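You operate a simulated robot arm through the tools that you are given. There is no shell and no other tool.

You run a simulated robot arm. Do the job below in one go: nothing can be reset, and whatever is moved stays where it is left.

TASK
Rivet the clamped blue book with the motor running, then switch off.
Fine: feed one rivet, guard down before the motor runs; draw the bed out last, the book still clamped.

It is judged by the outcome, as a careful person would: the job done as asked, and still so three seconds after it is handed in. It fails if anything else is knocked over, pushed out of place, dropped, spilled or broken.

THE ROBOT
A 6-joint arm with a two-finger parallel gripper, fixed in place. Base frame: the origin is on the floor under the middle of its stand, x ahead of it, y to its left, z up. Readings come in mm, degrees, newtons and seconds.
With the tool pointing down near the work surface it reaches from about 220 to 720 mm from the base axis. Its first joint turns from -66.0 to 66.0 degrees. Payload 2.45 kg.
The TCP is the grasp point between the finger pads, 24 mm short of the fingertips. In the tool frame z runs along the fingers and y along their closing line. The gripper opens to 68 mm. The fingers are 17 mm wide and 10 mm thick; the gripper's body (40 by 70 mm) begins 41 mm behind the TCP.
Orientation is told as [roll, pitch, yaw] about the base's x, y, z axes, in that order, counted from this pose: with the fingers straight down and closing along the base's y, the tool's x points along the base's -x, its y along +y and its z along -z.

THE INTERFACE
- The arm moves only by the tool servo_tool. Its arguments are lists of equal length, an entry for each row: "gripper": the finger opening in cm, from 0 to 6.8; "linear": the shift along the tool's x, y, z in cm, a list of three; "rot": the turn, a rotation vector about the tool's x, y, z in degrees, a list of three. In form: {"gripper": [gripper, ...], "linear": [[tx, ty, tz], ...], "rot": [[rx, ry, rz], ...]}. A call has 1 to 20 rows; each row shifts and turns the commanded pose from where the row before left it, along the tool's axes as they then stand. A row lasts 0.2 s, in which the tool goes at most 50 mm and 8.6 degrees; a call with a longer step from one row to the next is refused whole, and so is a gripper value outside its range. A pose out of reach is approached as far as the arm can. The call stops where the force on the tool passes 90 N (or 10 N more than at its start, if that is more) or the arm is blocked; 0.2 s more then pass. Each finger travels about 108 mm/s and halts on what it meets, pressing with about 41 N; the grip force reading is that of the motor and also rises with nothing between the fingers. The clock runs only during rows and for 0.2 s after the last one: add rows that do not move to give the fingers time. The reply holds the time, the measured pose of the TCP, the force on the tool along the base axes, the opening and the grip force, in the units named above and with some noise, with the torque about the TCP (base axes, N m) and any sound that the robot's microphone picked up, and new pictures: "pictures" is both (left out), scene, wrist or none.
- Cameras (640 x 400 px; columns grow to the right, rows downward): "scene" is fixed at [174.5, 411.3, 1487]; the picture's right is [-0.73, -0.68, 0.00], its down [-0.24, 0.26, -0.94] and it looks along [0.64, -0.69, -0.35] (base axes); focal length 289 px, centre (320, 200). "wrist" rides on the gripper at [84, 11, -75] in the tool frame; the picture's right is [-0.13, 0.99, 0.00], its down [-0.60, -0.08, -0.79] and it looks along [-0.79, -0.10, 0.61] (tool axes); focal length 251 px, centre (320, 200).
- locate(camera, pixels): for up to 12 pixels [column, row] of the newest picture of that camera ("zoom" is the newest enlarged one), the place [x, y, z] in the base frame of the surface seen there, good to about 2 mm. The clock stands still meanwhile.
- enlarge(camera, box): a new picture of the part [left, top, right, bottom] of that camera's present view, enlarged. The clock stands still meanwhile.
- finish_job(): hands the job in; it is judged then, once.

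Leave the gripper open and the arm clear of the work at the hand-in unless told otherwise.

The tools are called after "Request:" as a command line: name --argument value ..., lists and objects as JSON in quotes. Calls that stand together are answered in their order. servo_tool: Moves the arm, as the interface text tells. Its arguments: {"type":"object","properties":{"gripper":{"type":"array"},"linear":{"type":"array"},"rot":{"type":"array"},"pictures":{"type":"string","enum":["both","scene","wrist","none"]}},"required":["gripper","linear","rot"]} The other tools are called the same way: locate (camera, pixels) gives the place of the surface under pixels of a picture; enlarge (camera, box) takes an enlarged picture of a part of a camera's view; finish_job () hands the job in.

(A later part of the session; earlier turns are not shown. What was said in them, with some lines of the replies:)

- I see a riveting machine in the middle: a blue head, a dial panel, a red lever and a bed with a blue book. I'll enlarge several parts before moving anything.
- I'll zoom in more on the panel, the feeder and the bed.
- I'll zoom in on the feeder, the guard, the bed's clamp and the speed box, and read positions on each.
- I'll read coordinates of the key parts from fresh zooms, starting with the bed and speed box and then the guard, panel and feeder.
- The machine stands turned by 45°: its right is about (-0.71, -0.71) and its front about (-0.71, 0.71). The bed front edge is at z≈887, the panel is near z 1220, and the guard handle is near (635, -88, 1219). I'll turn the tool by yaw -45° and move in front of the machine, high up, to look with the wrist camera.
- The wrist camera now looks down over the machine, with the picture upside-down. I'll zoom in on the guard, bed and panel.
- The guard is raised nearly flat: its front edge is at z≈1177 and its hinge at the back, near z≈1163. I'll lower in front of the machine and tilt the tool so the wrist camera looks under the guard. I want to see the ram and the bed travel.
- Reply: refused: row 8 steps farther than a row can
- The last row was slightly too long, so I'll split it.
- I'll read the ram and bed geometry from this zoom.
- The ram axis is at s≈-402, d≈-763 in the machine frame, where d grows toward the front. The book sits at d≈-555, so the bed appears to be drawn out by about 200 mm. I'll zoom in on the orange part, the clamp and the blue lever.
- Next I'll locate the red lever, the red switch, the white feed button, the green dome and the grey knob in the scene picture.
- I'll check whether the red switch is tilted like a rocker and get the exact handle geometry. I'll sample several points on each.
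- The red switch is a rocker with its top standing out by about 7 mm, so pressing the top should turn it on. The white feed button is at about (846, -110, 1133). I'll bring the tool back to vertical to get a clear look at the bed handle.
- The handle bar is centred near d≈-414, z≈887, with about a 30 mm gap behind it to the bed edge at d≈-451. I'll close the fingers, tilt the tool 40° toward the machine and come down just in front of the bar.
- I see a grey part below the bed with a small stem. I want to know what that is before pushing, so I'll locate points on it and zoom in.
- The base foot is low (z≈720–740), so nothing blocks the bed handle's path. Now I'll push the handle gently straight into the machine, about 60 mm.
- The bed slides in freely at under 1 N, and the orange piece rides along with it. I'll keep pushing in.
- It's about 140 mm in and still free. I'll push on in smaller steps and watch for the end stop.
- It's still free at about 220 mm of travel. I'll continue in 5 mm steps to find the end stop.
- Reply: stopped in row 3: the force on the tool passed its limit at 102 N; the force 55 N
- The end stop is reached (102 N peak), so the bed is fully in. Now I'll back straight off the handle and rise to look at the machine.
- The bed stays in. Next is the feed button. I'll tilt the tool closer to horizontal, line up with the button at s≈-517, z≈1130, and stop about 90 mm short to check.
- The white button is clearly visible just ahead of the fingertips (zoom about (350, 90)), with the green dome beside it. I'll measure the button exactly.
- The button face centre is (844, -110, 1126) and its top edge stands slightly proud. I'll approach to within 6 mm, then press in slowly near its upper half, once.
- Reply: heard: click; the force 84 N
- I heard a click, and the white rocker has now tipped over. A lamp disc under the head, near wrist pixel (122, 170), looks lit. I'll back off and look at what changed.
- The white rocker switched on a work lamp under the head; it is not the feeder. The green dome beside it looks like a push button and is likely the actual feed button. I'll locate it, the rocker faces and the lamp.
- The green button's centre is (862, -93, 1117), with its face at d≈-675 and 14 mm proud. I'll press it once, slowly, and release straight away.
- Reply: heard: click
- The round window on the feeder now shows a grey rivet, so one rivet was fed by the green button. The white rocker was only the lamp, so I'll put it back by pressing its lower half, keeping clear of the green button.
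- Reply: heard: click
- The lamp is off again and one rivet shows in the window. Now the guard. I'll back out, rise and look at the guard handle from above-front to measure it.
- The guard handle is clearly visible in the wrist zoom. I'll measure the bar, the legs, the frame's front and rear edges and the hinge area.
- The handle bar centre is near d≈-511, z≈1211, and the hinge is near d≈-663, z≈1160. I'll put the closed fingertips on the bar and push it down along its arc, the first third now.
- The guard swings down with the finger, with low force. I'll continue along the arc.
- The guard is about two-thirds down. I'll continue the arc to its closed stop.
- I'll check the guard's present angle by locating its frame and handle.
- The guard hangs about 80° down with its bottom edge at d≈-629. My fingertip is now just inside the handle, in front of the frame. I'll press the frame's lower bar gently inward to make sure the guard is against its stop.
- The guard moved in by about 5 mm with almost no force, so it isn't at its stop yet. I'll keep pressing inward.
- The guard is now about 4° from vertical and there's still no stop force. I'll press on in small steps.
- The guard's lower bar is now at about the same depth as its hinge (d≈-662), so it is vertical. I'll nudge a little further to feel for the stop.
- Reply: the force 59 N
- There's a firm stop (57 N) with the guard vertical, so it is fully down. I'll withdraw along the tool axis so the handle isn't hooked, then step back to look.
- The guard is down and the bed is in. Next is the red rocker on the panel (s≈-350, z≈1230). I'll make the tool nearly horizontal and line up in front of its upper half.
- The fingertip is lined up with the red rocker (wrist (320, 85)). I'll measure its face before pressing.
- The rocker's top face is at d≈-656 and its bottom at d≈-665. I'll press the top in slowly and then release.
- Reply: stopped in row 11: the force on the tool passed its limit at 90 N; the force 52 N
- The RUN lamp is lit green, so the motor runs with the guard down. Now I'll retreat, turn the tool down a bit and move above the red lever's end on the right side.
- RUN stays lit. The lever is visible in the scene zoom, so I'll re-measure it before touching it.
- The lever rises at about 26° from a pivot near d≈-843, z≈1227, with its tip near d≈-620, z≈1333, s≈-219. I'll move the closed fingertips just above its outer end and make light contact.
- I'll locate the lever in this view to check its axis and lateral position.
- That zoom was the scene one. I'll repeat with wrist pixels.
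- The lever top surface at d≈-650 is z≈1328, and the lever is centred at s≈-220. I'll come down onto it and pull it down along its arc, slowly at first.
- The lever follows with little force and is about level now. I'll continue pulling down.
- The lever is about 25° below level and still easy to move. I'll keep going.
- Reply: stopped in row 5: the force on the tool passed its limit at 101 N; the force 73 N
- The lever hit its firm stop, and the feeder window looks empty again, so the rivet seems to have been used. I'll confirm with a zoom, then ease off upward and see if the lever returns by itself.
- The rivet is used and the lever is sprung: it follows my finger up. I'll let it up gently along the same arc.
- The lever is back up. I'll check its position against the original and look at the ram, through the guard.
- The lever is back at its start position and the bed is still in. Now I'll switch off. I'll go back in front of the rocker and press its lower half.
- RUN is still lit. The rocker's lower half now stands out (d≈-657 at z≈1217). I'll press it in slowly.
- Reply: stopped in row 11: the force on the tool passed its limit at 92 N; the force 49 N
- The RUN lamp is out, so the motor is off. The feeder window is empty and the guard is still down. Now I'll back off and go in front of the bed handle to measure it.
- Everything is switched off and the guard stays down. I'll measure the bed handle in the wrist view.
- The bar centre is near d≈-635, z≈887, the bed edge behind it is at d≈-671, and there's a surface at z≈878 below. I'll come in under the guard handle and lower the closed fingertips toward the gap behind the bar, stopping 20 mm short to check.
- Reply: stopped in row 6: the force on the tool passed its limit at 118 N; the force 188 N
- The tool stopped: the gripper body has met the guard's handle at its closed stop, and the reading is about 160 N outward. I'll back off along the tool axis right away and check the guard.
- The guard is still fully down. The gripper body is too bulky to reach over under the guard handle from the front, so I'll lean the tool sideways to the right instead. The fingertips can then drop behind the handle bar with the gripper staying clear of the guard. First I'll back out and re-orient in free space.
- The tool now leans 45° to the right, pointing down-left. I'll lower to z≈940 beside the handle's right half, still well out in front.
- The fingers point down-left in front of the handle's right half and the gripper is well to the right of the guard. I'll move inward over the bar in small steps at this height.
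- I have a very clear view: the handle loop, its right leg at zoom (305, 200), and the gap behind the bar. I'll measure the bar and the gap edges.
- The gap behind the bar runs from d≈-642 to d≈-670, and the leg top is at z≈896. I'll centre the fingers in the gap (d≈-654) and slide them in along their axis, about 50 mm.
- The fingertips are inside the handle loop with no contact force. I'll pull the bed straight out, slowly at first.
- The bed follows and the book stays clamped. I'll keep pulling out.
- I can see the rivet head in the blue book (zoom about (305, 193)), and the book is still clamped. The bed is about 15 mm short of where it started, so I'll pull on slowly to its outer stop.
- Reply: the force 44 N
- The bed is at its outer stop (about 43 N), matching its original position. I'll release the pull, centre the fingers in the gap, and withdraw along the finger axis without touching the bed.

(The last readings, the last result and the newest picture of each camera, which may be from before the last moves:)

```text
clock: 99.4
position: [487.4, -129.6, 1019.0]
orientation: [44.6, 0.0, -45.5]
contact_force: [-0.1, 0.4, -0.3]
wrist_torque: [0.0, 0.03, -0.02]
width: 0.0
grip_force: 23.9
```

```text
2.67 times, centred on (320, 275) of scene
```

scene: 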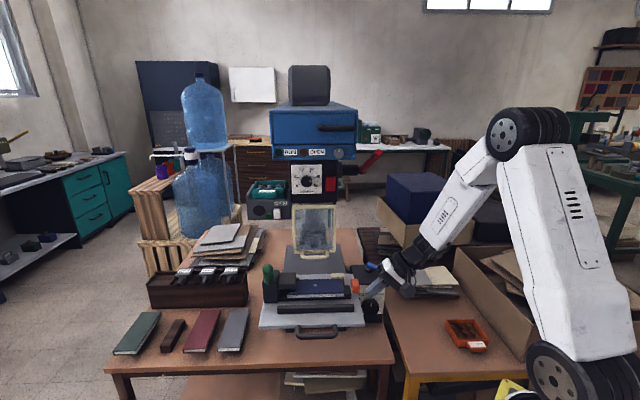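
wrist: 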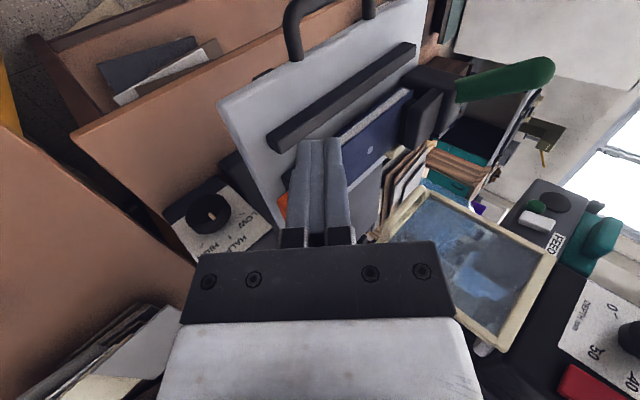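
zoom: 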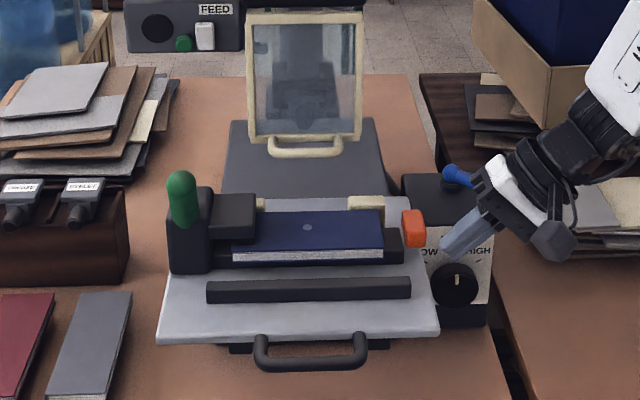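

The bed is out, the book is clamped with the rivet in it, the guard is down and the lamps are off. I'll raise the arm straight up, turn the tool upright, move clear to the right and open the gripper.

Request:
servo_tool --gripper '[0, 0, 0, 0, 0, 0, 0, 0, 0, 0, 0, 0, 0, 0, 0, 0, 0, 0, 0, 0]' --linear '[[0, 2.54, -2.54], [0, 2.54, -2.54], [0, 2.54, -2.54], [0, 2.54, -2.54], [0, 2.54, -2.54], [0, 0, 0], [0, 0, 0], [0, 0, 0], [0, 0, 0], [0, 0, 0], [0, 0, 0], [0, 0, -4.5], [0, 0, -4.5], [0, 0, -4.5], [0, 0, -4.5], [0.8, -4, 0], [0.8, -4, 0], [0.8, -4, 0], [0.8, -4, 0], [0, 0, 0]]' --rot '[[0, 0, 0], [0, 0, 0], [0, 0, 0], [0, 0, 0], [0, 0, 0], [7.5, 0, 0], [7.5, 0, 0], [7.5, 0, 0], [7.5, 0, 0], [7.5, 0, 0], [7.5, 0, 0], [0, 0, 0], [0, 0, 0], [0, 0, 0], [0, 0, 0], [0, 0, 0], [0, 0, 0], [0, 0, 0], [0, 0, 0], [0, 0, 0]]'

Request:
servo_tool --gripper '[6.8, 6.8, 6.8, 6.8]' --linear '[[0, 0, 0], [0, 0, 0], [0, 0, 0], [0, 0, 0]]' --rot '[[0, 0, 0], [0, 0, 0], [0, 0, 0], [0, 0, 0]]'

Request:
enlarge --camera "scene" --box '[240, 130, 400, 250]'

Request:
enlarge --camera "scene" --box '[240, 230, 400, 350]'

```text
clock: 103.6
position: [349.1, -217.1, 1377.6]
orientation: [-0.4, 0.0, -45.5]
contact_force: [0.0, -0.8, -0.1]
wrist_torque: [-0.04, 0.0, -0.01]
width: 0.3
grip_force: 23.7
```

scene: 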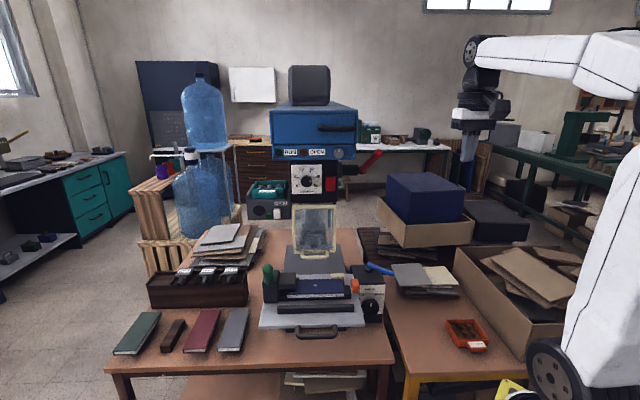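
wrist: 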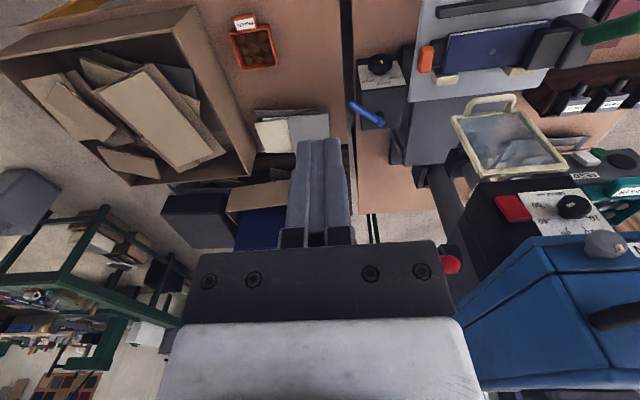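

```text
clock: 104.6
position: [349.5, -218.9, 1377.4]
orientation: [-0.4, 0.0, -45.5]
contact_force: [1.7, 0.2, 0.0]
wrist_torque: [0.01, 0.01, 0.01]
width: 68.1
grip_force: 0.0
```

scene: 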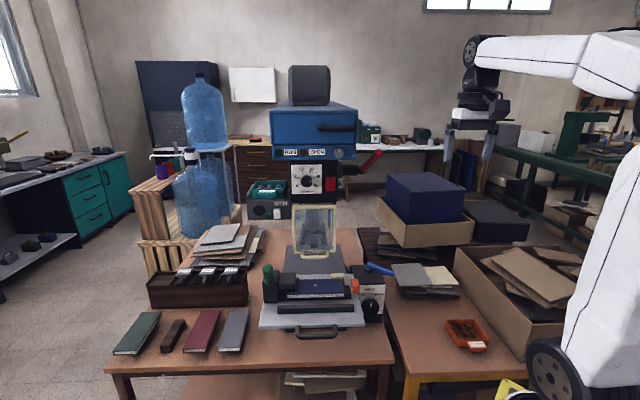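
wrist: 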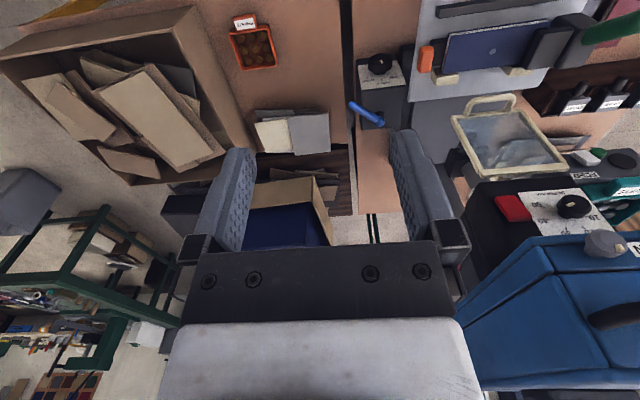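

```text
3.33 times, centred on (320, 190) of scene
```

zoom: 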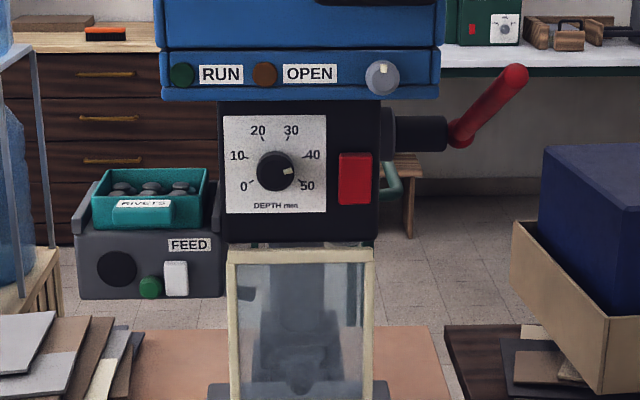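

```text
3.33 times, centred on (320, 290) of scene
```

zoom: 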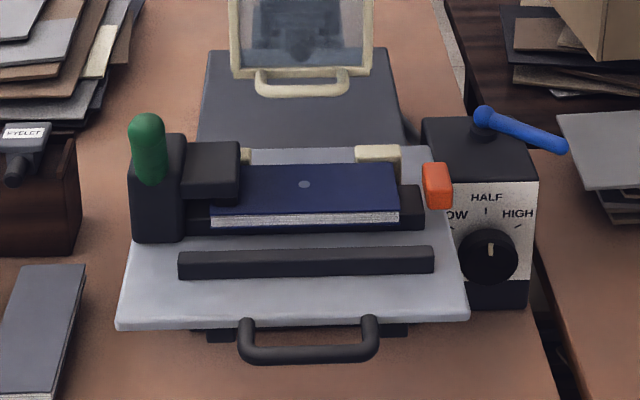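

The final check shows what was asked for:
- **Book:** a rivet head sits in the blue book, and the clamp is still closed.
- **Feeder:** its window is empty, so the one rivet fed has been used.
- **Motor:** the RUN lamp is out and the red rocker is back at off. The work lamp I switched on by mistake is off again.
- **Guard and lever:** the guard is down and the lever is up.
- **Bed:** it is drawn out to its stop.
- **Arm:** it is clear of the work with the gripper open, and nothing around looks disturbed.

I'm handing the job in.

Request:
finish_job

```text
The job is handed in.
```

The blue book is riveted and I've handed the job in. I fed one rivet, lowered the guard before starting the motor, pulled the lever, switched off, and drew the bed out last with the book still clamped.

Two things happened along the way:

- **Work lamp:** I first pressed the white switch on the feeder, which turned on a work lamp instead of feeding a rivet. I switched it back off; the green button beside it is the real feed button.
- **Guard bump:** while reaching for the bed handle, the gripper body pushed against the closed guard's handle hard enough to stop the arm. The guard was already at its stop and did not move. I backed off and reached in from the side instead.

At hand-in the rivet head showed in the book, and the RUN lamp was out. The guard was still down, the bed was at its outer stop, and the arm was clear with the gripper open.
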